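You operate a simulated robot arm through the tools that you are given. There is no shell and no other tool.

You run a simulated robot arm. Do the job below in one go: nothing can be reset, and whatever is moved stays where it is left.

JOB
Top the bath up to its line from the green jug and wash the foam off the drop charm.
Fine: the piece comes from the charm tray and goes in the basket; run the bath with its lid shut; put the jug back. Set down upright: what you pick out.

It is judged by the outcome, as a careful person would: the job done as asked, and still so three seconds after it is handed in. It fails if anything else is knocked over, pushed out of place, dropped, spilled or broken. Lids that push on must go on centred and level and be pressed home; caps that screw on are set level and turned clockwise until they are tight.

ROBOT AND FRAMES
A 7-joint arm with a two-finger parallel gripper, fixed in place. Base frame: the origin is at the foot of the arm, x ahead of it, y to its left, z up. Readings come in mm, rad, newtons and seconds.
Its first joint turns from -2.304 to 2.304 rad. Payload 3.91 kg.
Tool frame: the origin (TCP) lies between the finger pads and is the grasp point; the fingertips stand 30 mm ahead of it; z points along the fingers, y is the line along which they close. Largest opening 110 mm; finger width 20, thickness 10; the body of the gripper, 48 by 112 mm, starts 55 mm behind the TCP.
Orientation is that of the tool frame in the base frame, as a unit quaternion [w, x, y, z]. With the fingers straight down and closing along the base's y, the tool's x points along the base's -x, its y along +y and its z along -z.

CONTROLS
- The arm moves only by the tool drive_tool. Its argument "commands" is a list of rows, each a list of 6 numbers: the shift along the tool's x, y, z in mm, then the turn, a rotation vector about the tool's x, y, z in rad. In form: [[dx, dy, dz, rx, ry, rz], ...]. A call has 1 to 20 rows; each row shifts and turns the commanded pose from where the row before left it, along the tool's axes as they then stand. "hand" is the gripper command, from -1 (shut) to 1 (fully open), values between in proportion, set as the call begins (left out, the last holds). Each row takes 0.2 s and may step no farther than 50 mm and 0.15 rad from the row before; otherwise, or with a gripper value out of range, the whole call is refused. A pose out of reach is approached as far as the arm can. The call stops where the force on the tool passes 40 N (or 10 N more than at its start, if that is more) or the arm is blocked; 0.2 s more then pass. Each finger travels about 108 mm/s and halts on what it meets, pressing with about 21 N; the grip force reading is that of the motor and also rises with nothing between the fingers. The clock runs only during rows and for 0.2 s after the last one: add rows that do not move to give the fingers time. It gives the time, the measured TCP pose, the force on the tool (base axes), the opening and the grip force at its end, in the units of the frame above (readings bear some noise), with the torque about the TCP (base axes, N m) and any sound that the robot's microphone picked up, and new pictures: "pictures" is both (left out), scene, wrist or none.
- Cameras (640 x 400 px; columns grow to the right, rows downward): "scene" is fixed at [400.9, 649.8, 1628]; the picture's right is [-0.40, 0.92, 0.00], its down [0.75, 0.33, -0.57] and it looks along [-0.52, -0.23, -0.82] (base axes); focal length 214 px, centre (320, 200). "wrist" rides on the gripper at [72, 17, -103] in the tool frame; the picture's right is [-0.23, 0.97, 0.00], its down [-0.76, -0.18, -0.62] and it looks along [-0.61, -0.14, 0.78] (tool axes); focal length 222 px, centre (320, 200). There is no depth. A picture from a camera that has moved, and an enlarged one, comes with that camera's place and axes in the base frame and with its lens.
- inspect(camera, box): a new picture of the part [left, top, right, bottom] of that camera's present view, enlarged. No time passes.
- hand_in(): hands the job in; it is judged then, once.

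Places have to be worked out from the pictures, the camera data and where the tool is seen. Open the gripper and draw the arm clear of the work before you hand the job in, unless the task says otherwise.

The tools are called after "Call:" as a command line: name --pt "numbers of a row" for each row, then --argument value for the rest, lists and objects as JSON in quotes. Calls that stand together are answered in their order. drive_tool: Moves the arm, as the interface text tells. Its arguments: {"type":"object","properties":{"commands":{"type":"array"},"hand":{"type":"number"},"pictures":{"type":"string","enum":["both","scene","wrist","none"]}},"required":["commands"]} The other tools are called the same way: inspect (camera, box) takes an enlarged picture of a part of a camera's view; hand_in () hands the job in.

At the start:

```text
time_s: 0.0
ee_pos: [109.7, 544.3, 1357.1]
tool_rot: [0.0, 0.001, 1.0, 0.0]
ft_force: [0.9, 0.8, -0.2]
moment: [-0.01, 0.0, 0.01]
width: 110.1
grip_force: 0.0
```

scene: 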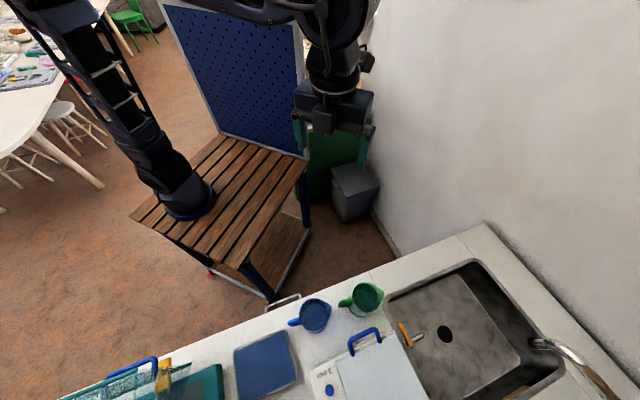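
wrist: 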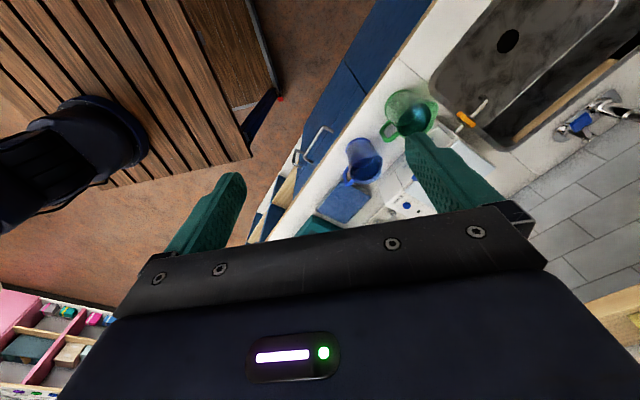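

I start by looking closely at the scene: a counter with jugs, bath with lid, trays at the bottom left. I enlarge those parts before moving.

Call:
inspect --camera "scene" --box '[280, 260, 480, 400]'

Call:
inspect --camera "scene" --box '[60, 300, 300, 400]'

Call:
inspect --camera "wrist" --box '[260, 60, 540, 240]'

```text
2.86 times, centred on (380, 330) of scene
camera zoom: at [400.9, 649.8, 1628.0], right [-0.4, 0.92, 0.0], down [0.75, 0.33, -0.57], along [-0.52, -0.23, -0.82], focal length 613 px, centre (149, -171)
```

zoom: 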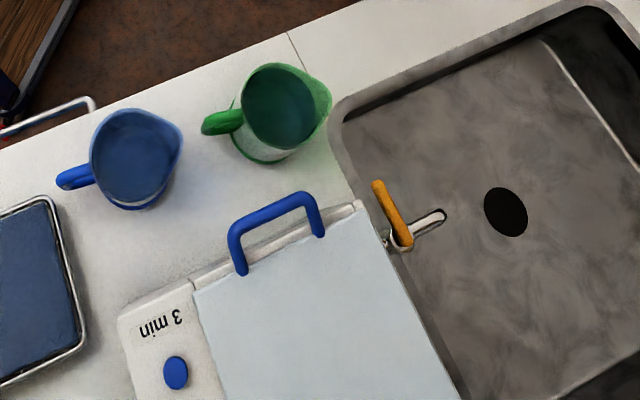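

```text
2.67 times, centred on (180, 350) of scene
camera zoom: at [400.9, 649.8, 1628.0], right [-0.4, 0.92, 0.0], down [0.75, 0.33, -0.57], along [-0.52, -0.23, -0.82], focal length 572 px, centre (693, -200)
```

zoom: 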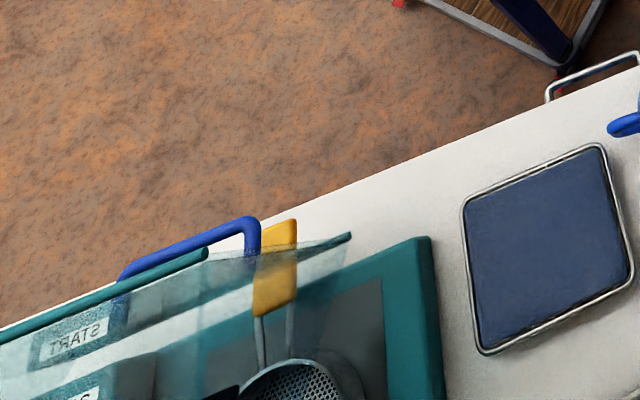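

```text
2.22 times, centred on (400, 150) of wrist
camera zoom: at [36.9, 561.1, 1460.9], right [0.23, 0.97, 0.0], down [0.76, -0.18, 0.62], along [0.61, -0.14, -0.78], focal length 494 px, centre (142, 311)
```

zoom: 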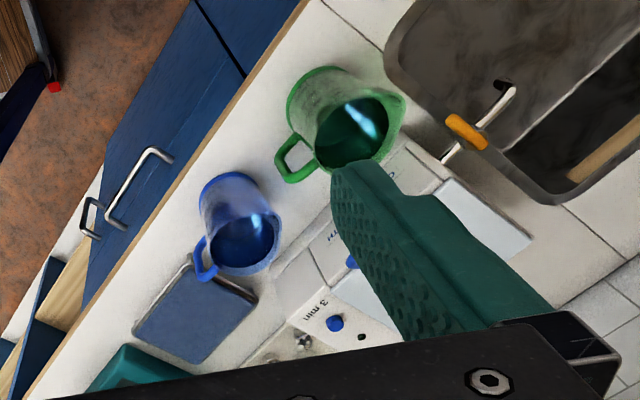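

The counter seems to stand about z≈900 with jugs near (240,730), the bath further on and something with a mesh basket near (620,280). I move high along the counter to get better wrist views.

Call:
drive_tool --pt "-30 -16 0 0 0 0" --pt "-30 -16 0 0 0 0" --pt "-30 -16 0 0 0 0" --pt "-30 -16 0 0 0 0" --pt "-30 -16 0 0 0 0" --pt "-30 -16 0 0 0 0" --pt "-30 -16 0 0 0 0" --pt "-30 -16 0 0 0 0" --pt "0 0 0 0 0 0"

```text
time_s: 2.0
ee_pos: [348.7, 416.8, 1356.6]
tool_rot: [0.0, 0.0, 1.0, 0.0]
ft_force: [0.4, -0.3, 0.6]
moment: [0.01, 0.03, 0.0]
width: 109.9
grip_force: 0.1
camera wrist: at [276.9, 433.7, 1460.6], right [0.23, 0.97, 0.0], down [0.76, -0.18, 0.62], along [0.61, -0.14, -0.78], focal length 222 px, centre (320, 200)
```

scene: 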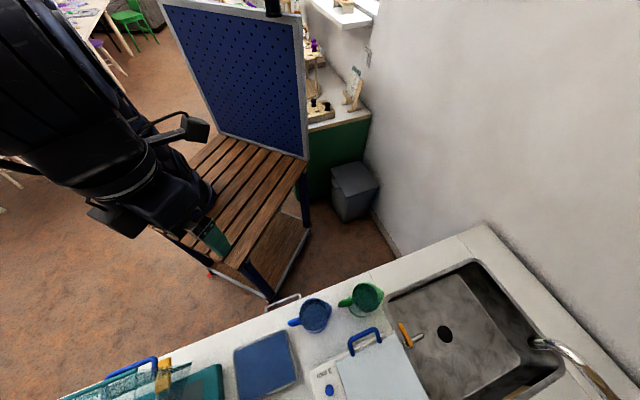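
wrist: 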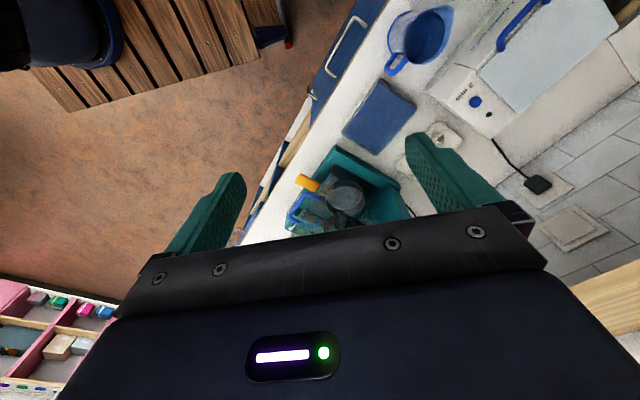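

The wrist view shows a teal box with a mesh ladle/basket next to a blue square tray. I move further along the counter and inspect.

Call:
inspect --camera "wrist" --box '[230, 60, 450, 240]'

Call:
inspect --camera "wrist" --box '[0, 270, 120, 400]'

Call:
drive_tool --pt "-20 -30 0 0 0 0" --pt "-20 -30 0 0 0 0" --pt "-20 -30 0 0 0 0" --pt "-20 -30 0 0 0 0" --pt "-20 -30 0 0 0 0" --pt "-20 -30 0 0 0 0" --pt "-20 -30 0 0 0 0" --pt "0 0 0 0 0 0"

```text
2.22 times, centred on (340, 150) of wrist
camera zoom: at [276.9, 433.7, 1460.6], right [0.23, 0.97, 0.0], down [0.76, -0.18, 0.62], along [0.61, -0.14, -0.78], focal length 494 px, centre (276, 311)
```

zoom: 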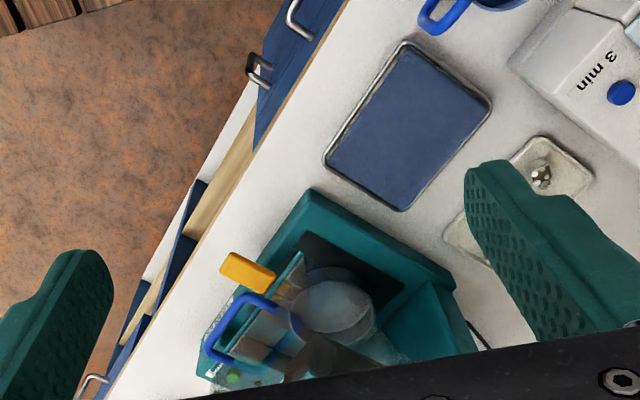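

```text
3.08 times, centred on (60, 335) of wrist
camera zoom: at [276.9, 433.7, 1460.6], right [0.23, 0.97, 0.0], down [0.76, -0.18, 0.62], along [0.61, -0.14, -0.78], focal length 684 px, centre (1120, -215)
```

zoom: 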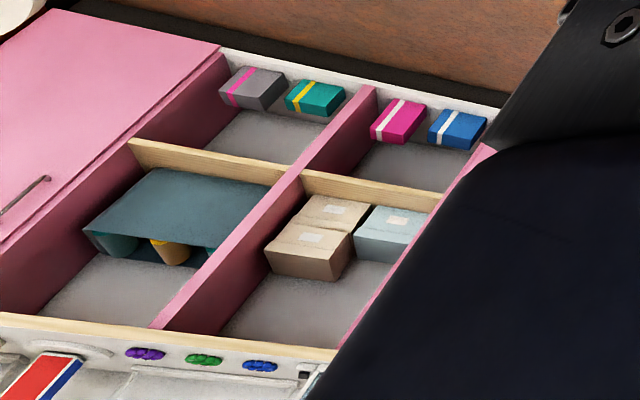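

```text
time_s: 3.8
ee_pos: [489.5, 204.6, 1358.3]
tool_rot: [0.0, 0.0, 1.0, 0.0]
ft_force: [-0.7, -0.7, 0.2]
moment: [0.02, -0.01, -0.01]
width: 109.9
grip_force: 0.0
camera wrist: at [417.0, 222.3, 1461.3], right [0.23, 0.97, 0.0], down [0.76, -0.18, 0.62], along [0.61, -0.14, -0.78], focal length 222 px, centre (320, 200)
```

scene: 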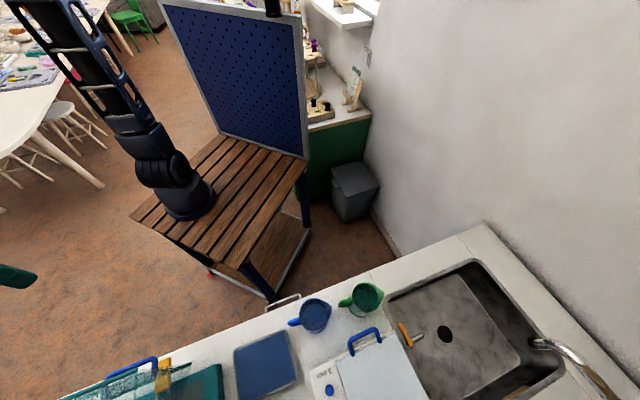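
wrist: 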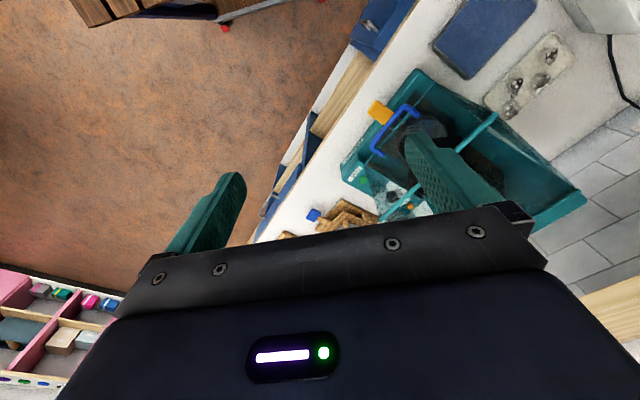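

I enlarge the new wrist view of the teal machine and what lies beyond it.

Call:
inspect --camera "wrist" --box '[240, 0, 640, 250]'

Call:
inspect --camera "wrist" --box '[300, 60, 480, 240]'

Call:
drive_tool --pt "-10 -35 0 0 0 0" --pt "-10 -35 0 0 0 0" --pt "-10 -35 0 0 0 0" --pt "-10 -35 0 0 0 0" --pt "-10 -35 0 0 0 0" --pt "-10 -35 0 0 0 0" --pt "0 0 0 0 0 0" --pictures "wrist"

```text
1.60 times, centred on (440, 125) of wrist
camera zoom: at [417.0, 222.3, 1461.3], right [0.23, 0.97, 0.0], down [0.76, -0.18, 0.62], along [0.61, -0.14, -0.78], focal length 355 px, centre (128, 320)
```

zoom: 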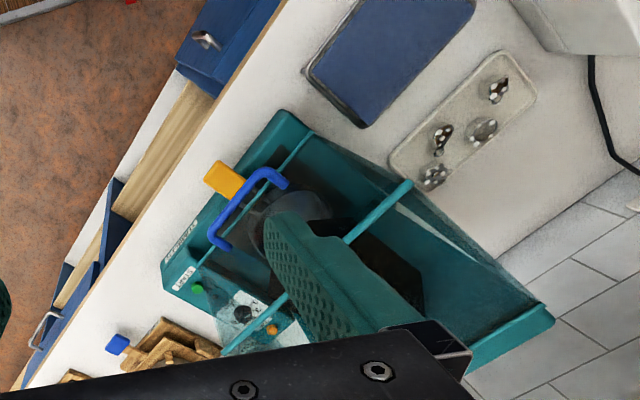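

```text
2.22 times, centred on (390, 150) of wrist
camera zoom: at [417.0, 222.3, 1461.3], right [0.23, 0.97, 0.0], down [0.76, -0.18, 0.62], along [0.61, -0.14, -0.78], focal length 494 px, centre (164, 311)
```

zoom: 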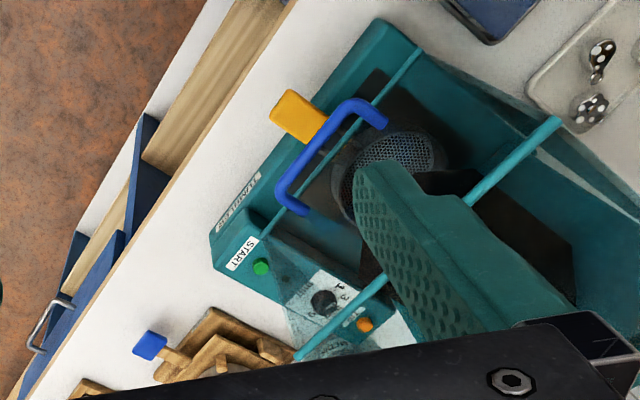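

```text
time_s: 5.4
ee_pos: [550.3, -4.1, 1356.9]
tool_rot: [0.0, 0.0, 1.0, 0.0]
ft_force: [0.2, 0.3, -0.8]
moment: [0.02, 0.0, 0.01]
width: 109.8
grip_force: 0.0
camera wrist: at [477.7, 12.1, 1461.1], right [0.23, 0.97, 0.0], down [0.76, -0.18, 0.62], along [0.61, -0.14, -0.78], focal length 222 px, centre (320, 200)
```

wrist: 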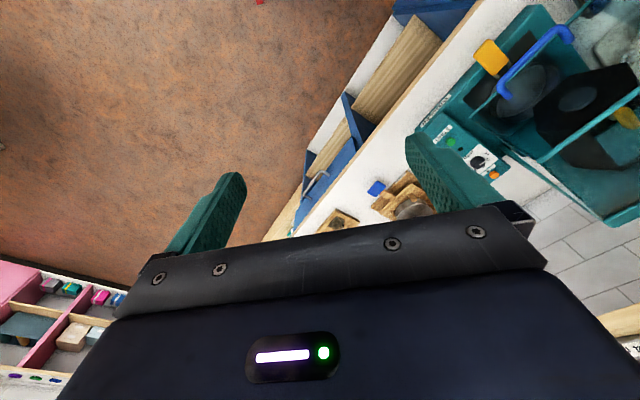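

I read the labels on the teal machine and look at the other objects.

Call:
inspect --camera "wrist" --box '[400, 60, 560, 200]'

Call:
inspect --camera "wrist" --box '[440, 0, 640, 230]'

Call:
inspect --camera "wrist" --box '[280, 120, 460, 250]'

```text
2.86 times, centred on (480, 130) of wrist
camera zoom: at [477.7, 12.1, 1461.1], right [0.23, 0.97, 0.0], down [0.76, -0.18, 0.62], along [0.61, -0.14, -0.78], focal length 635 px, centre (-137, 400)
```

zoom: 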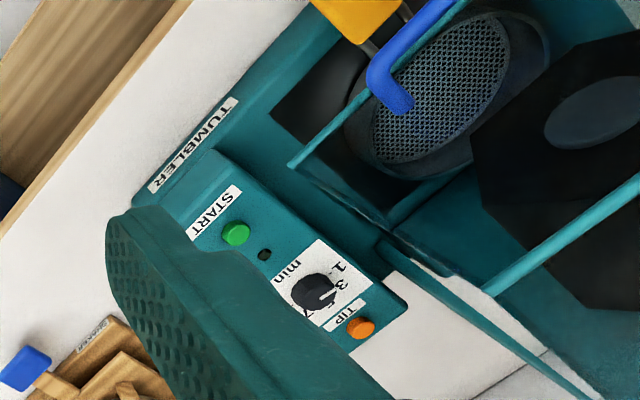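

```text
1.74 times, centred on (540, 115) of wrist
camera zoom: at [477.7, 12.1, 1461.1], right [0.23, 0.97, 0.0], down [0.76, -0.18, 0.62], along [0.61, -0.14, -0.78], focal length 386 px, centre (-63, 348)
```

zoom: 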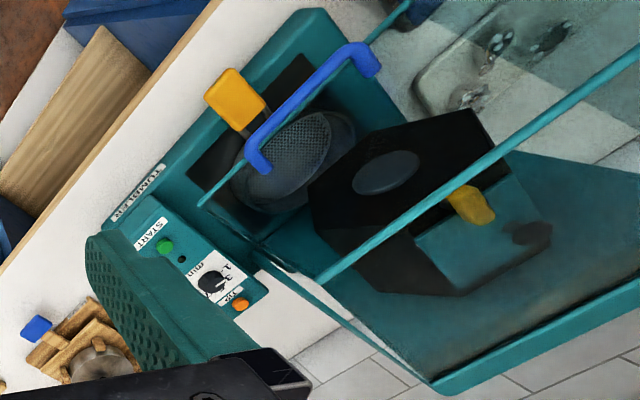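

```text
3.08 times, centred on (370, 185) of wrist
camera zoom: at [477.7, 12.1, 1461.1], right [0.23, 0.97, 0.0], down [0.76, -0.18, 0.62], along [0.61, -0.14, -0.78], focal length 684 px, centre (166, 246)
```

zoom: 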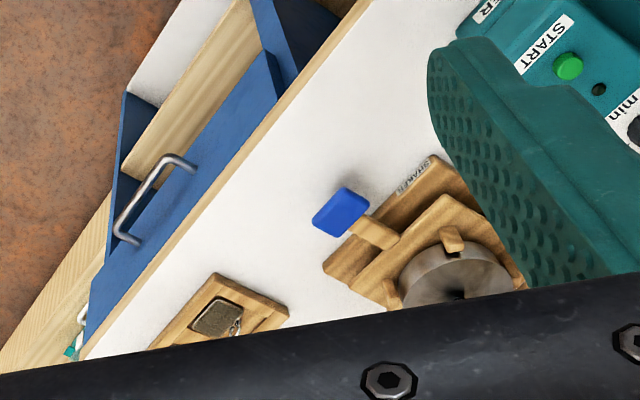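

The teal machine is a TUMBLER and the wooden one a SHAKER, so the bath must be the white "3 min" box with the light-blue lid; the clear tray with speckled pieces is probably the charm tray. I go back to look at both from above.

Call:
drive_tool --pt "0 40 0 0 0 0" --pt "10 40 0 0 0 0" --pt "10 40 0 0 0 0" --pt "10 40 0 0 0 0" --pt "10 40 0 0 0 0" --pt "10 40 0 0 0 0" --pt "10 40 0 0 0 0" --pt "10 40 0 0 0 0" --pt "10 40 0 0 0 0" --pt "10 40 0 0 0 0" --pt "10 40 0 0 0 0" --pt "10 40 0 0 0 0" --pt "10 40 0 0 0 0" --pt "10 40 0 0 0 0" --pt "10 40 0 0 0 0" --pt "0 0 0 0 0 0"

```text
time_s: 8.8
ee_pos: [409.6, 595.4, 1357.8]
tool_rot: [-0.001, 0.0, 1.0, 0.0]
ft_force: [-0.3, -0.6, 0.1]
moment: [0.0, -0.01, -0.02]
width: 110.0
grip_force: 0.1
camera wrist: at [336.8, 613.0, 1460.6], right [0.23, 0.97, 0.0], down [0.76, -0.18, 0.62], along [0.61, -0.14, -0.78], focal length 222 px, centre (320, 200)
```

scene: 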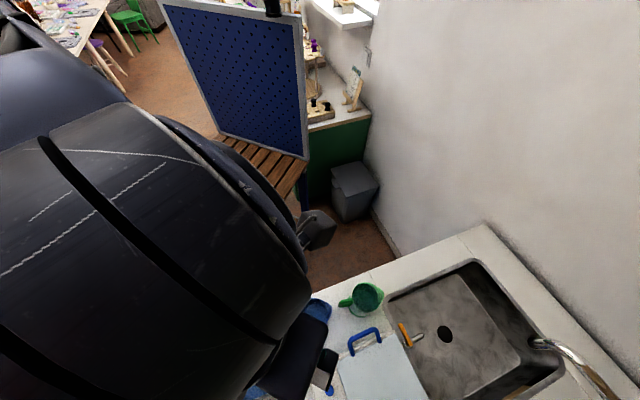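
wrist: 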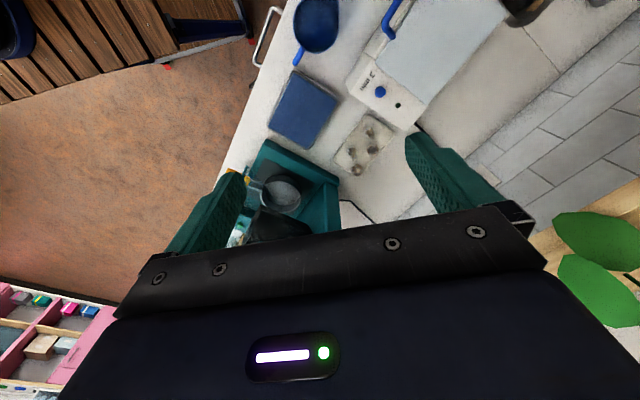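

Call:
inspect --camera "wrist" --box '[310, 90, 420, 190]'

Call:
inspect --camera "wrist" --box '[240, 0, 540, 190]'

```text
4.00 times, centred on (365, 140) of wrist
camera zoom: at [336.8, 613.0, 1460.6], right [0.23, 0.97, 0.0], down [0.76, -0.18, 0.62], along [0.61, -0.14, -0.78], focal length 888 px, centre (140, 440)
```

zoom: 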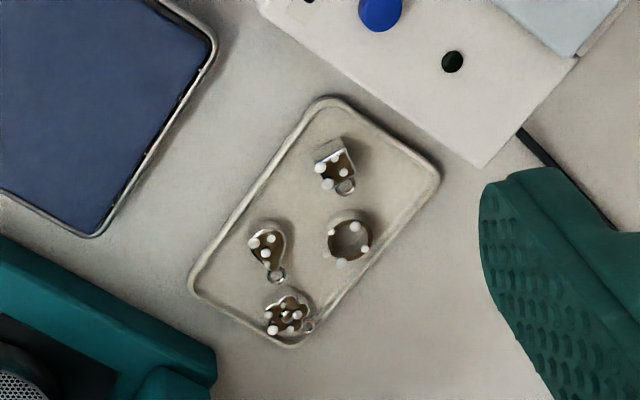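

```text
2.11 times, centred on (390, 95) of wrist
camera zoom: at [336.8, 613.0, 1460.6], right [0.23, 0.97, 0.0], down [0.76, -0.18, 0.62], along [0.61, -0.14, -0.78], focal length 468 px, centre (173, 421)
```

zoom: 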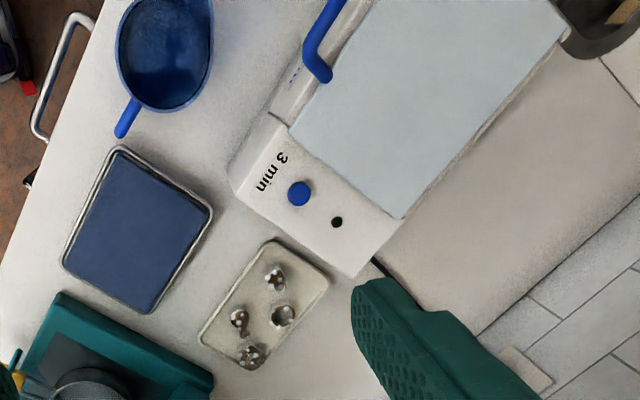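

I judge the bath (white box, top z≈1000, button ≈(466,704)) to be turned about 45° with its lid handle on the robot side, and the drop charm near (626,634,≈911). I turn the tool 45° so that the camera looks across the bath, and move over it.

Call:
drive_tool --pt "0 0 0 0 0 -0.131" --pt "0 0 0 0 0 -0.131" --pt "0 0 0 0 0 -0.131" --pt "0 0 0 0 0 -0.131" --pt "0 0 0 0 0 -0.131" --pt "0 0 0 0 0 -0.13" --pt "-15 26 10 0 0 0" --pt "-15 26 10 0 0 0" --pt "-15 26 10 0 0 0" --pt "-15 26 10 0 0 0" --pt "-15 26 10 0 0 0" --pt "0 0 0 0 0 0"

```text
time_s: 11.4
ee_pos: [370.5, 742.0, 1307.8]
tool_rot: [-0.001, -0.382, 0.924, -0.001]
ft_force: [0.4, 0.3, -0.1]
moment: [0.02, 0.02, 0.0]
width: 110.0
grip_force: 0.0
camera wrist: at [307.3, 703.0, 1410.6], right [-0.53, 0.85, 0.0], down [0.66, 0.41, 0.62], along [0.53, 0.33, -0.78], focal length 222 px, centre (320, 200)
```

scene: 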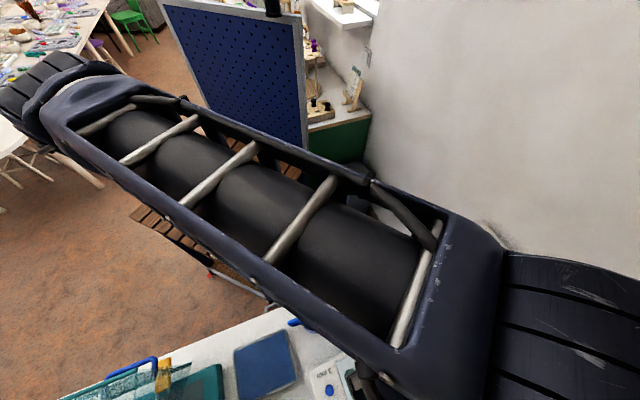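
wrist: 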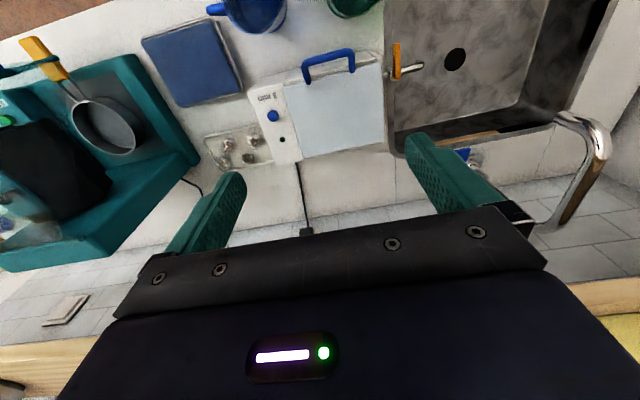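

The view across the bath is good. I enlarge the bath, the handle and the charm tray.

Call:
inspect --camera "wrist" --box '[235, 35, 425, 175]'

Call:
inspect --camera "wrist" --box '[190, 90, 310, 190]'

Call:
inspect --camera "wrist" --box '[0, 0, 260, 180]'

```text
2.86 times, centred on (330, 105) of wrist
camera zoom: at [307.3, 703.0, 1410.6], right [-0.53, 0.85, 0.0], down [0.66, 0.41, 0.62], along [0.53, 0.33, -0.78], focal length 635 px, centre (291, 471)
```

zoom: 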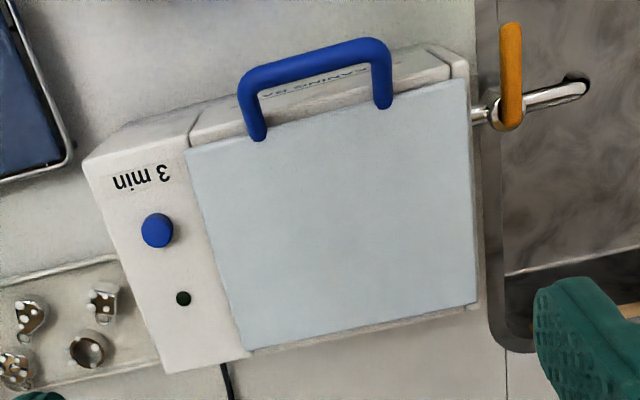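

```text
4.00 times, centred on (250, 140) of wrist
camera zoom: at [307.3, 703.0, 1410.6], right [-0.53, 0.85, 0.0], down [0.66, 0.41, 0.62], along [0.53, 0.33, -0.78], focal length 888 px, centre (600, 440)
```

zoom: 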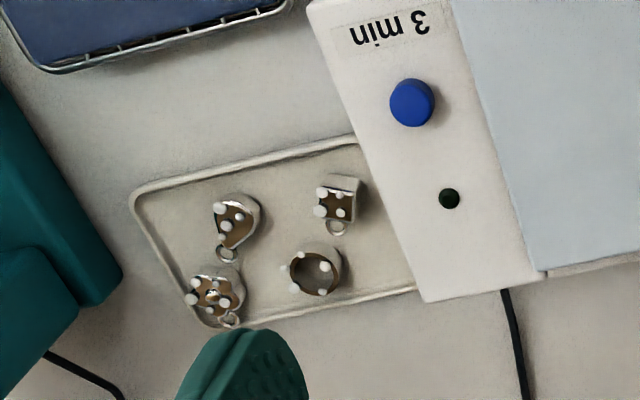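

```text
2.22 times, centred on (130, 90) of wrist
camera zoom: at [307.3, 703.0, 1410.6], right [-0.53, 0.85, 0.0], down [0.66, 0.41, 0.62], along [0.53, 0.33, -0.78], focal length 494 px, centre (742, 444)
```

zoom: 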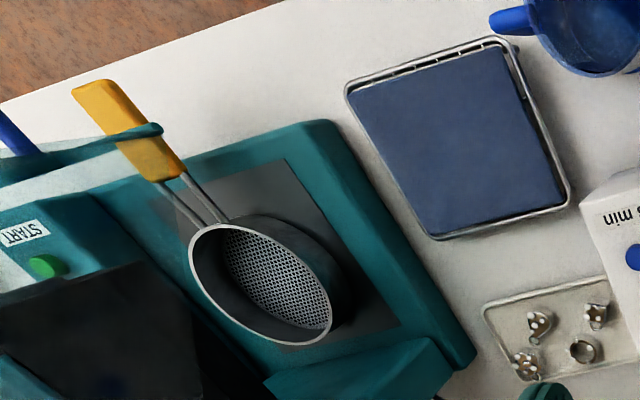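

Lid corners come out at about (414,696), (509,792), (394,908), (299,814), so it is 165×134 mm at 45°, with the handle centred on the robot-side edge near (361–330, 708–760). I drop lower in front of it to measure the handle's height.

Call:
drive_tool --pt "26 0 32 0 0 0" --pt "26 0 32 0 0 0" --pt "26 0 32 0 0 0" --pt "26 0 32 0 0 0" --pt "25 0 30 0 0 0" --pt "0 0 0 0 0 0"

Call:
inspect --camera "wrist" --box '[200, 40, 460, 215]'

```text
time_s: 12.8
ee_pos: [279.5, 650.3, 1149.4]
tool_rot: [0.0, -0.382, 0.924, 0.0]
ft_force: [0.4, 0.1, -0.5]
moment: [0.03, 0.01, 0.0]
width: 110.1
grip_force: 0.0
camera wrist: at [216.2, 611.1, 1252.5], right [-0.53, 0.85, 0.0], down [0.66, 0.41, 0.62], along [0.53, 0.33, -0.78], focal length 222 px, centre (320, 200)
```

scene: 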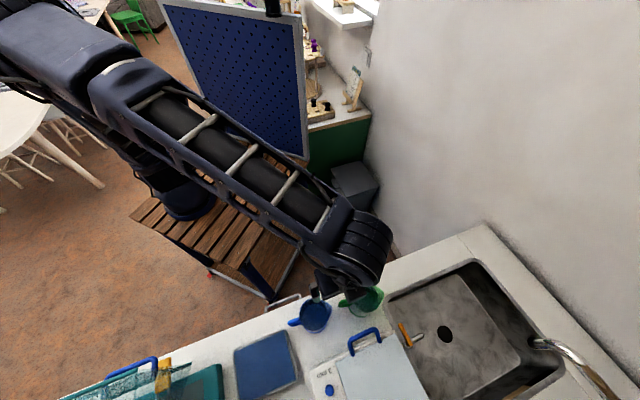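
wrist: 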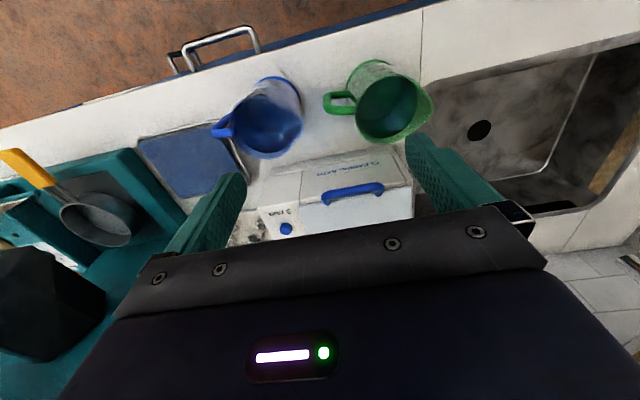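

```text
2.29 times, centred on (330, 128) of wrist
camera zoom: at [216.2, 611.1, 1252.5], right [-0.53, 0.85, 0.0], down [0.66, 0.41, 0.62], along [0.53, 0.33, -0.78], focal length 508 px, centre (297, 366)
```

zoom: 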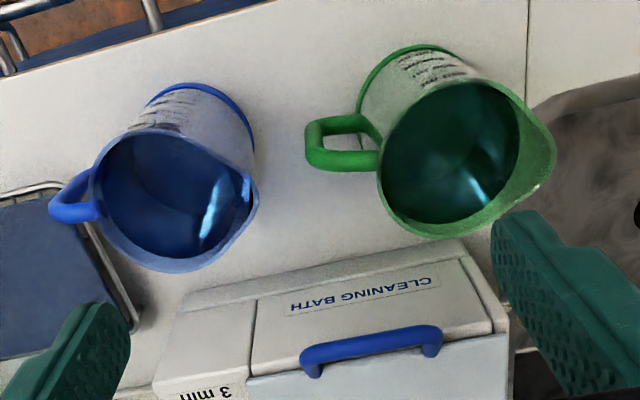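

The front reads "CLEANING BATH"; its handle bar runs from about (361,711) to (313,759) at z≈1026, sticking out 45° forward and up from the lid edge. I turn the tool so that its closing axis lies across the bar, then tilt it to point at the handle.

Call:
drive_tool --pt "0 0 0 0 0 0.131" --pt "0 0 0 0 0 0.131" --pt "0 0 0 0 0 0.131" --pt "0 0 0 0 0 0.131" --pt "0 0 0 0 0 0.131" --pt "0 0 0 0 0 0.131" --pt "0 0 0 0 0 0.131" --pt "0 0 0 0 0 0.131" --pt "0 0 0 0 0 0.131" --pt "0 0 0 0 0 0.131" --pt "0 0 0 0 0 0.131" --pt "0 0 0 0 0 0.13" --pt "0 0 0 0 0 0"

```text
time_s: 15.6
ee_pos: [281.0, 648.5, 1149.1]
tool_rot: [0.0, 0.383, 0.924, 0.001]
ft_force: [0.2, -0.9, -0.5]
moment: [0.0, -0.01, 0.04]
width: 110.3
grip_force: 0.1
camera wrist: at [240.0, 713.2, 1252.7], right [0.85, 0.53, 0.0], down [0.41, -0.67, 0.62], along [0.33, -0.53, -0.78], focal length 222 px, centre (320, 200)
```

scene: 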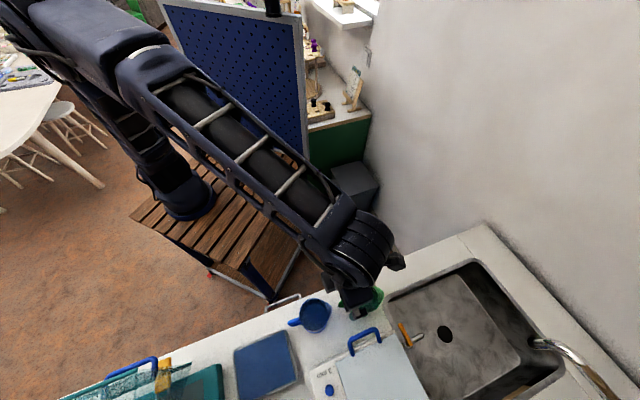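
wrist: 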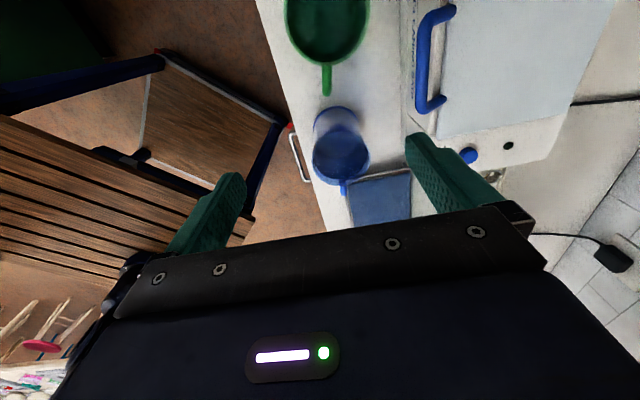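

Orientation is right (closing axis along v). Now I tilt the tool forward by 55° in place, opening to ~60 mm.

Call:
drive_tool --pt "0 0 0 -0.137 0 0" --pt "0 0 0 -0.137 0 0" --pt "0 0 0 -0.137 0 0" --pt "0 0 0 -0.137 0 0" --pt "0 0 0 -0.137 0 0" --pt "0 0 0 -0.137 0 0" --pt "0 0 0 -0.138 0 0" --pt "0 0 0 0 0 0" --pt "0 0 0 0 0 0" --hand 0.1

```text
time_s: 17.6
ee_pos: [280.5, 650.1, 1150.2]
tool_rot: [0.164, 0.346, 0.835, 0.396]
ft_force: [-0.2, -0.1, 0.1]
moment: [-0.04, 0.0, 0.03]
width: 60.6
grip_force: 0.1
out of reach, approached as far as the arm can: row 7
camera wrist: at [179.0, 652.4, 1228.0], right [0.6, 0.27, 0.76], down [0.12, -0.96, 0.26], along [0.8, -0.06, -0.6], focal length 222 px, centre (320, 200)
```

scene: 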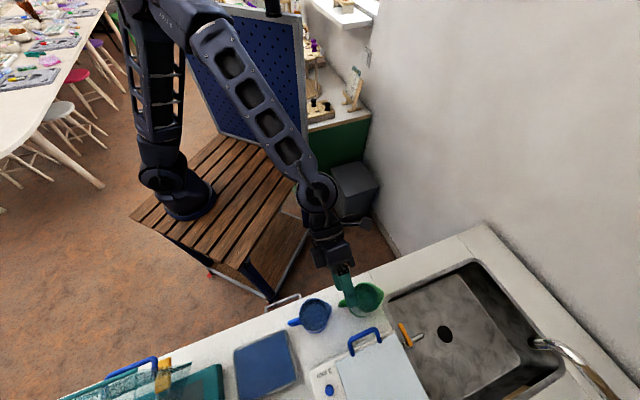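
wrist: 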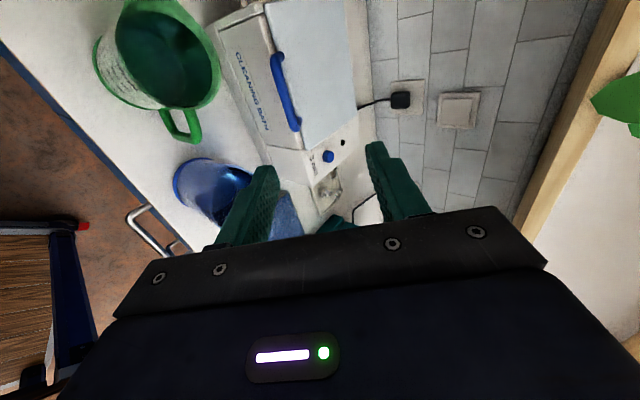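

The tilt stopped at about 39° below horizontal, near a limit but good enough. I back off the tilt a touch and approach to 70 mm from the bar.

Call:
drive_tool --pt "0 0 0 0.1 0 0" --pt "1.8 -9.7 29 0 0 0" --pt "1.8 -9.7 29 0 0 0" --pt "1.7 -9.6 29 0 0 0" --pt "0 0 0 0 0 0"

Call:
inspect --camera "wrist" --box '[200, 40, 440, 220]'

```text
time_s: 18.8
ee_pos: [304.7, 682.0, 1068.0]
tool_rot: [0.147, 0.353, 0.853, 0.355]
ft_force: [0.3, 0.0, 0.7]
moment: [0.03, 0.0, 0.01]
width: 60.4
grip_force: 0.0
camera wrist: at [210.0, 690.7, 1152.3], right [0.65, 0.32, 0.69], down [0.14, -0.94, 0.31], along [0.75, -0.11, -0.65], focal length 222 px, centre (320, 200)
```

scene: 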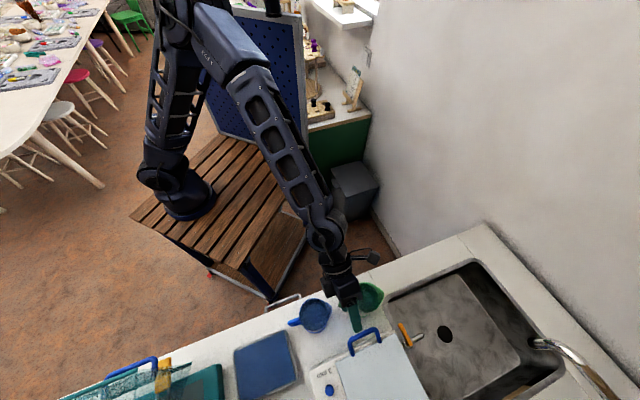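
wrist: 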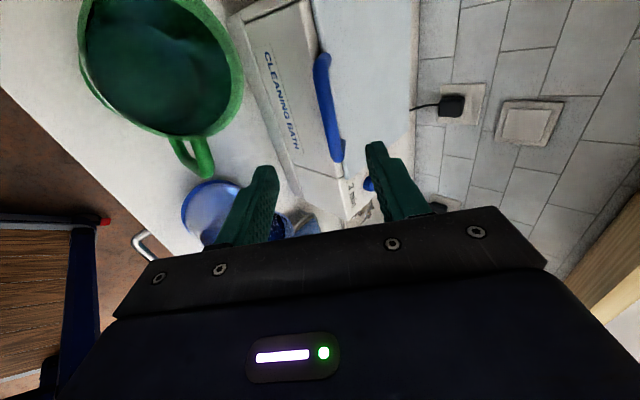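

```text
2.22 times, centred on (320, 130) of wrist
camera zoom: at [210.0, 690.7, 1152.3], right [0.65, 0.32, 0.69], down [0.14, -0.94, 0.31], along [0.75, -0.11, -0.65], focal length 494 px, centre (320, 356)
```

zoom: 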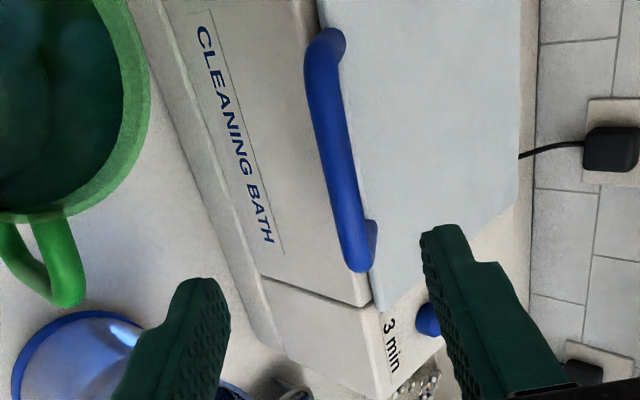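

The bar sits at about z≈1022 in this view and the tool is now aligned with the bow's 45° plane. I shift 10 mm across, advance 70 mm so that the bar lies between the fingers, and check before closing.

Call:
drive_tool --pt "0 10 0 0 0 0" --pt "0 0 25 0 0 0" --pt "0 0 25 0 0 0" --pt "0 0 20 0 0 0" --pt "0 0 0 0 0 0"

Call:
inspect --camera "wrist" --box '[200, 40, 440, 220]'

```text
time_s: 20.0
ee_pos: [345.8, 723.7, 1026.2]
tool_rot: [0.147, 0.353, 0.853, 0.354]
ft_force: [-0.1, 0.7, 0.6]
moment: [0.02, 0.02, 0.0]
width: 60.6
grip_force: 0.1
camera wrist: at [249.6, 731.2, 1110.6], right [0.65, 0.33, 0.69], down [0.14, -0.94, 0.31], along [0.75, -0.11, -0.65], focal length 222 px, centre (320, 200)
```

scene: 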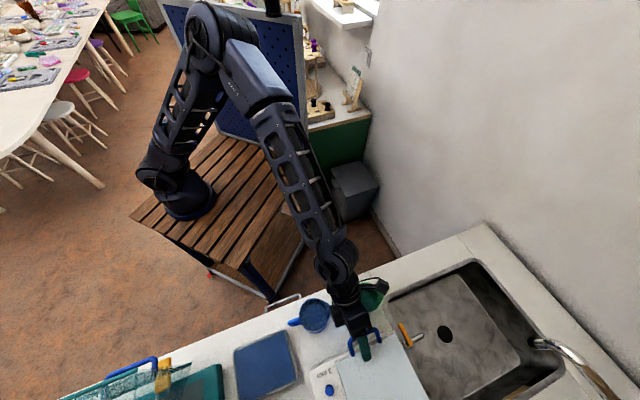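
wrist: 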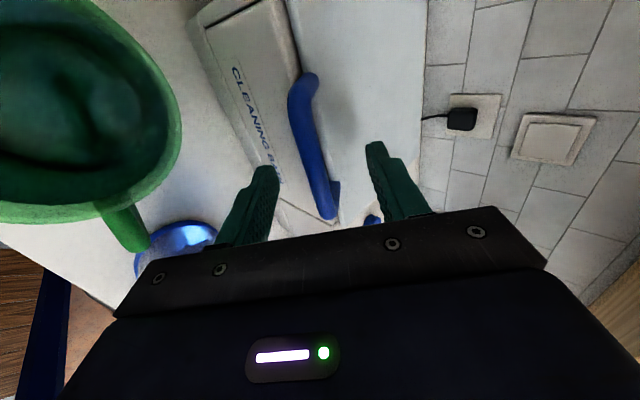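

```text
2.22 times, centred on (320, 130) of wrist
camera zoom: at [249.6, 731.2, 1110.6], right [0.65, 0.33, 0.69], down [0.14, -0.94, 0.31], along [0.75, -0.11, -0.65], focal length 494 px, centre (320, 356)
```

zoom: 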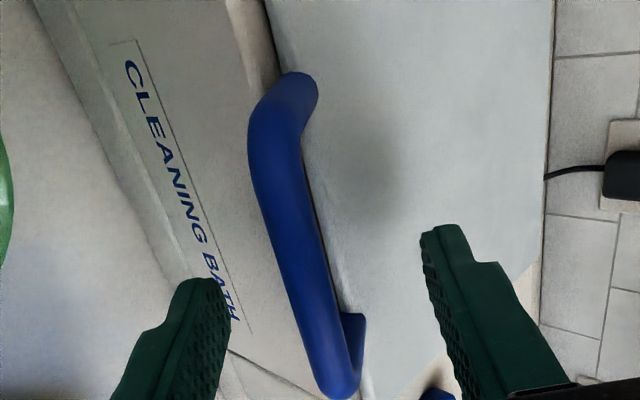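

The bar lies between the fingers, in line with the TCP. I close the gripper.

Call:
drive_tool --pt "0 0 0 0 0 0" --pt "0 0 0 0 0 0" --pt "0 0 0 0 0 0" --pt "0 0 0 0 0 0" --hand -1

```text
time_s: 21.0
ee_pos: [344.5, 723.2, 1027.0]
tool_rot: [0.147, 0.353, 0.853, 0.356]
ft_force: [4.6, 6.9, 1.9]
moment: [-0.04, -0.03, 0.12]
width: 10.5
grip_force: 44.9
camera wrist: at [249.8, 731.3, 1110.8], right [0.65, 0.32, 0.69], down [0.14, -0.94, 0.31], along [0.75, -0.11, -0.65], focal length 222 px, centre (320, 200)
```

scene: 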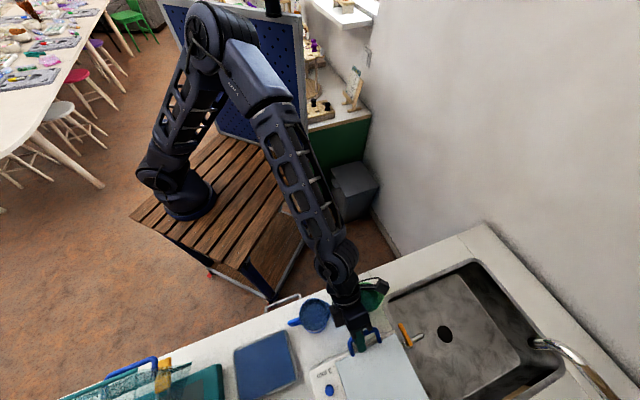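
wrist: 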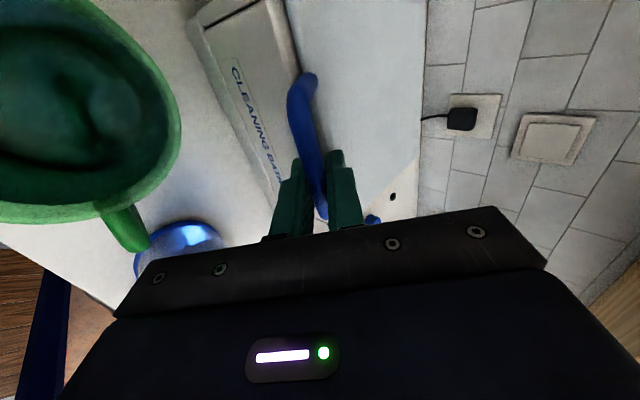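

Grip holds at 10.5 mm. I lift along the first 10° of a hinge arc (hinge assumed at the lid's back edge) and watch the force.

Call:
drive_tool --pt "0 6 -3.9 0 0 0" --pt "0 6 -3.9 0 0 0" --pt "0 6.4 -3.4 0 0 0" --pt "0 6.4 -3.4 0 0 0" --pt "0 0 0 0 0 0"

```text
time_s: 22.2
ee_pos: [349.8, 727.7, 1055.4]
tool_rot: [0.147, 0.353, 0.853, 0.355]
ft_force: [-4.4, -0.5, 0.7]
moment: [0.1, 0.13, 0.14]
width: 10.2
grip_force: 44.9
camera wrist: at [254.5, 735.9, 1138.8], right [0.65, 0.32, 0.69], down [0.14, -0.94, 0.31], along [0.75, -0.11, -0.65], focal length 222 px, centre (320, 200)
```

scene: 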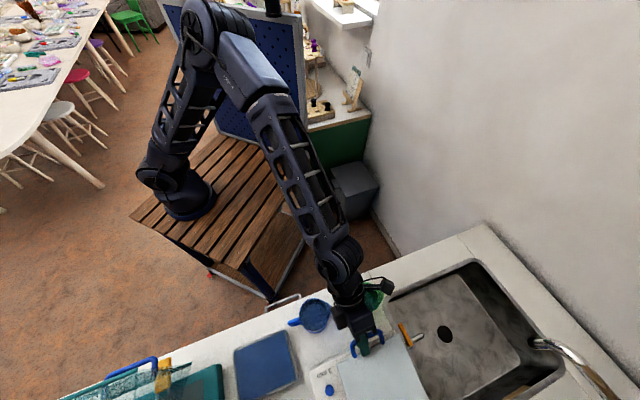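
wrist: 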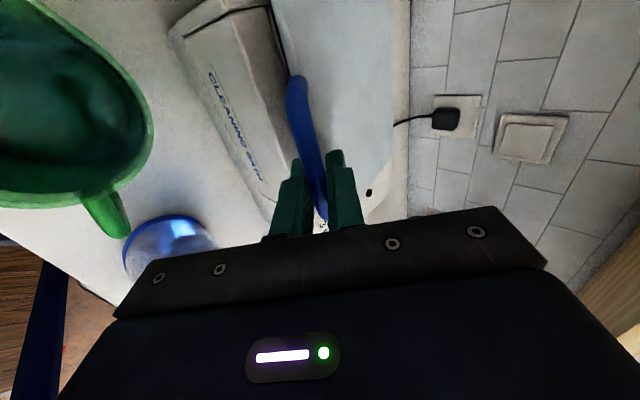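

The force stays low, so I check whether the lid is tilting up as hinged.

Call:
inspect --camera "scene" --box '[300, 300, 440, 400]'

Call:
inspect --camera "wrist" --box '[160, 0, 440, 220]'

```text
4.00 times, centred on (370, 350) of scene
camera zoom: at [400.9, 649.8, 1628.0], right [-0.4, 0.92, 0.0], down [0.75, 0.33, -0.57], along [-0.52, -0.23, -0.82], focal length 858 px, centre (120, -400)
```

zoom: 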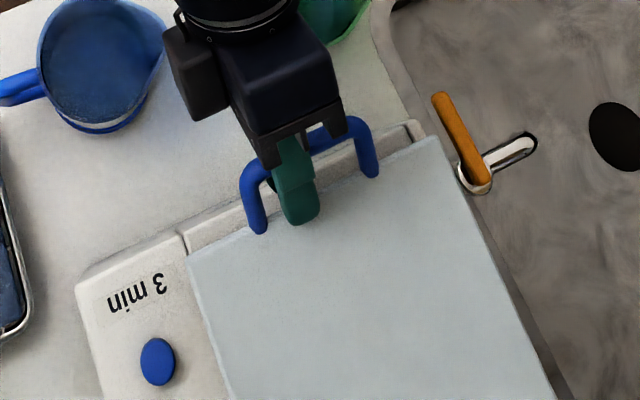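

```text
1.82 times, centred on (300, 110) of wrist
camera zoom: at [254.5, 735.9, 1138.8], right [0.65, 0.32, 0.69], down [0.14, -0.94, 0.31], along [0.75, -0.11, -0.65], focal length 404 px, centre (356, 364)
```

zoom: 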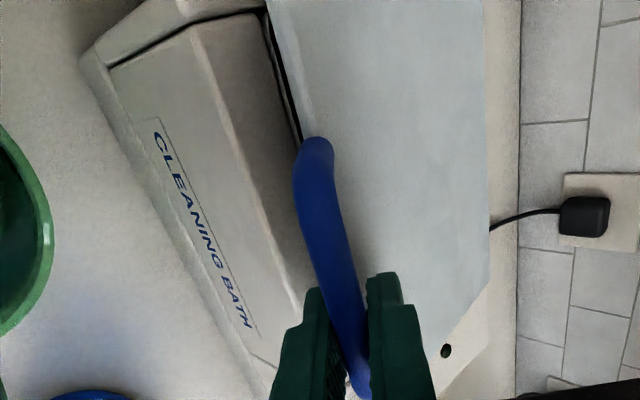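

It is hinged at the back. I continue along the arc to about 50°, letting the bar turn in the grip while the tool rotates only slightly.

Call:
drive_tool --pt "0 10.8 -4.2 0.0123 0 0" --pt "0 10.8 -4.2 0.0123 0 0" --pt "0 11.2 -3 0.0123 0 0" --pt "0 11.2 -3 0.0123 0 0" --pt "0 11.5 -1.7 0.0123 0 0" --pt "0 11.5 -1.7 0.0123 0 0" --pt "0 11.5 -0.4 0.0123 0 0" --pt "0 11.5 -0.4 0.0123 0 0" --pt "0 11.6 0.9 0.0123 0 0" --pt "0 11.6 0.9 0.0123 0 0" --pt "0 0 0 0 0 0"

```text
time_s: 23.7
ee_pos: [375.6, 754.9, 1116.9]
tool_rot: [0.133, 0.358, 0.867, 0.321]
ft_force: [-11.1, -20.5, 12.2]
moment: [-0.6, 0.69, -0.28]
width: 10.5
grip_force: 45.1
stopped in row 7: the force on the tool passed its limit at 43 N (the readings are from after the stop); the commanded pose is now the measured one
camera wrist: at [286.1, 767.4, 1205.9], right [0.68, 0.36, 0.63], down [0.16, -0.92, 0.36], along [0.71, -0.15, -0.69], focal length 222 px, centre (320, 200)
```

scene: 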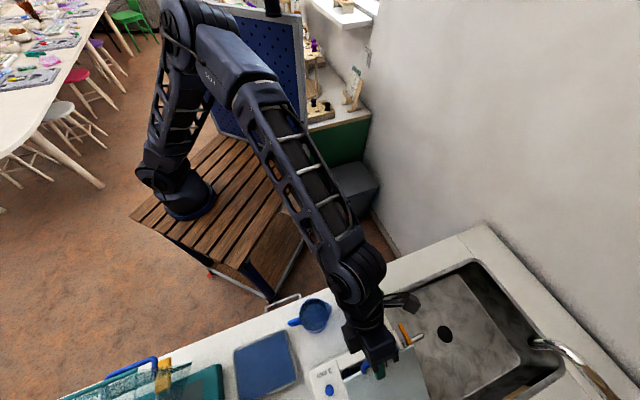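
wrist: 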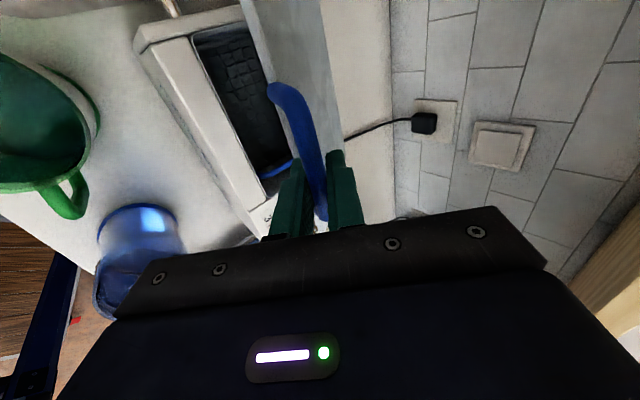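

The force limit tripped: the moment shows the bar drags the tool round with the lid, so the grip resists turning. I relieve it by rotating the tool with the lid.

Call:
drive_tool --pt "0 0.4 0 0.07 0 0" --pt "0 0.4 0 0.07 0 0" --pt "0 0.4 0 0.07 0 0" --pt "0 0.4 0 0.07 0 0" --pt "0 0 0 0 0 0" --pictures "none"

```text
time_s: 24.9
ee_pos: [377.5, 755.9, 1116.1]
tool_rot: [0.081, 0.374, 0.903, 0.196]
ft_force: [-7.6, -12.4, 13.3]
moment: [0.31, 0.33, 0.04]
width: 10.3
grip_force: 45.1
```

The twist is relieved; the remaining ~19 N pushes radially outward, so the real radius is slightly larger. I give way 4 mm outward and read again.

Call:
drive_tool --pt "0 -0.8 -1.9 0 0 0" --pt "0 -0.8 -1.9 0 0 0" --pt "0 0 0 0 0 0"

Call:
inspect --camera "scene" --box '[300, 300, 440, 400]'

Call:
inspect --camera "wrist" --box '[100, 0, 440, 240]'

```text
time_s: 25.9
ee_pos: [376.5, 754.9, 1115.1]
tool_rot: [0.083, 0.375, 0.903, 0.194]
ft_force: [4.4, 13.9, -13.4]
moment: [0.14, 0.25, -0.01]
width: 10.0
grip_force: 44.8
stopped in row 3: the force on the tool passed its limit at 41 N (the readings are from after the stop); the commanded pose is now the measured one
camera wrist: at [305.2, 787.1, 1216.1], right [0.79, 0.47, 0.4], down [0.24, -0.83, 0.5], along [0.57, -0.29, -0.77], focal length 222 px, centre (320, 200)
```

scene: 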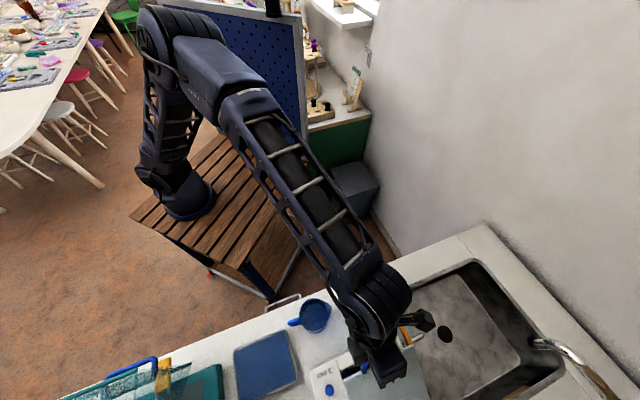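
wrist: 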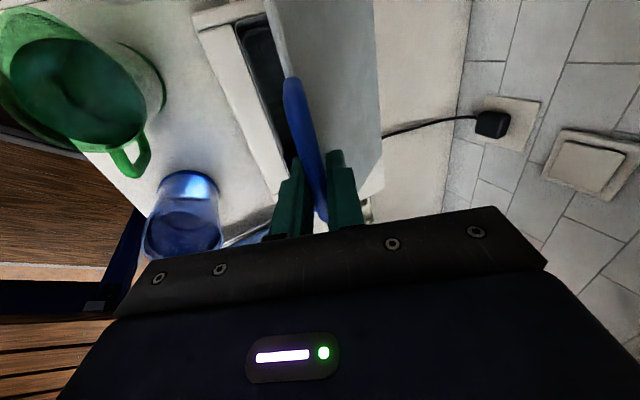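

```text
4.00 times, centred on (370, 350) of scene
camera zoom: at [400.9, 649.8, 1628.0], right [-0.4, 0.92, 0.0], down [0.75, 0.33, -0.57], along [-0.52, -0.23, -0.82], focal length 858 px, centre (120, -400)
```

zoom: 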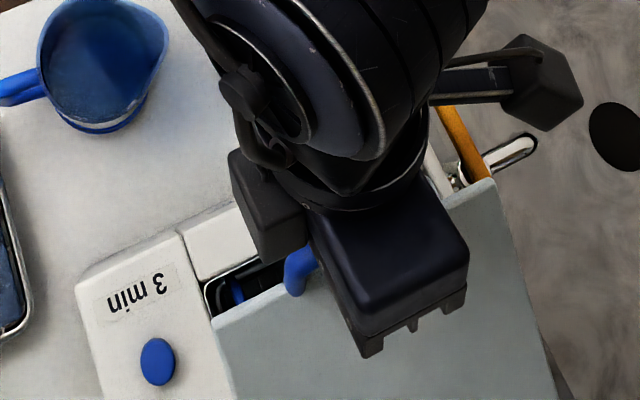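

```text
1.67 times, centred on (270, 120) of wrist
camera zoom: at [305.2, 787.1, 1216.1], right [0.79, 0.47, 0.4], down [0.24, -0.83, 0.5], along [0.57, -0.29, -0.77], focal length 370 px, centre (403, 333)
```

zoom: 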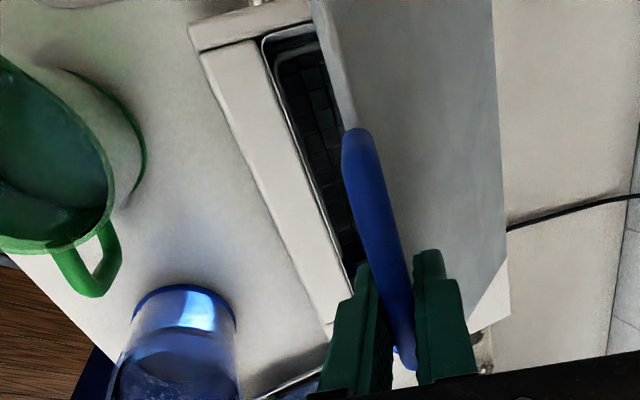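

The coupling is very stiff (about 20 N/mm), so I loosen the fingers to a ~17 mm cage round the bar; it can then slide and turn while the lower finger lifts it. I continue along the arc to about 60°.

Call:
drive_tool --pt "0 0 0 0 0 0" --pt "0 0 0 0 0 0" --pt "0 6.6 -2.3 0 0 0" --pt "0 6.7 -2.3 0 0 0" --pt "0 7 -1.8 0 0 0" --pt "0 7 -1.7 0 0 0" --pt "0 7.1 -1.2 0 0 0" --pt "0 7.2 -1.1 0 0 0" --pt "0 7.1 -0.6 0 0 0" --pt "0 7.2 -0.5 0 0 0" --pt "0 7.2 0.1 0 0 0" --pt "0 7.3 0.2 0 0 0" --pt "0 0 0 0 0 0" --hand -0.69

```text
time_s: 28.7
ee_pos: [417.2, 795.5, 1159.3]
tool_rot: [0.083, 0.374, 0.903, 0.197]
ft_force: [-6.0, -7.0, 21.6]
moment: [-0.15, 0.37, 0.09]
width: 17.4
grip_force: 0.9
camera wrist: at [346.2, 827.3, 1259.1], right [0.79, 0.47, 0.41], down [0.24, -0.84, 0.49], along [0.57, -0.29, -0.77], focal length 222 px, centre (320, 200)
```

scene: 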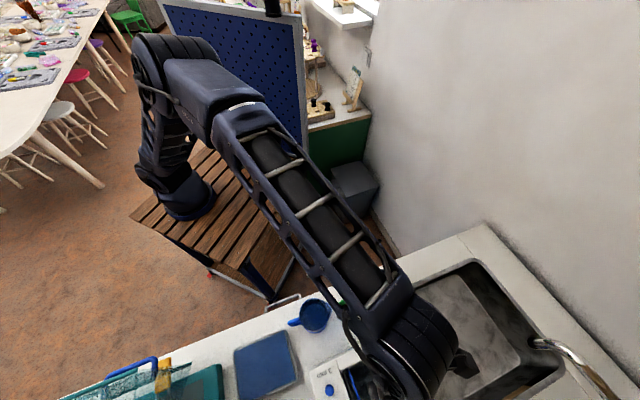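
wrist: 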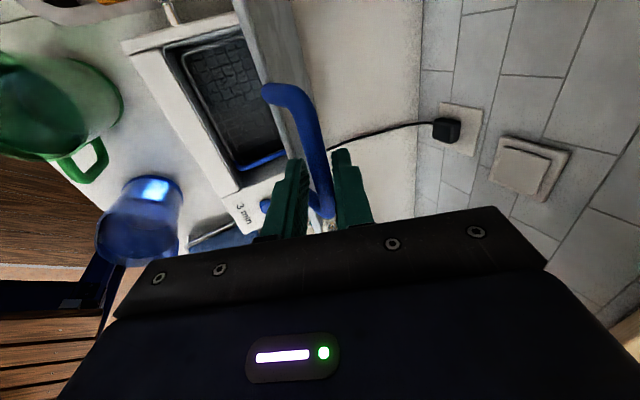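

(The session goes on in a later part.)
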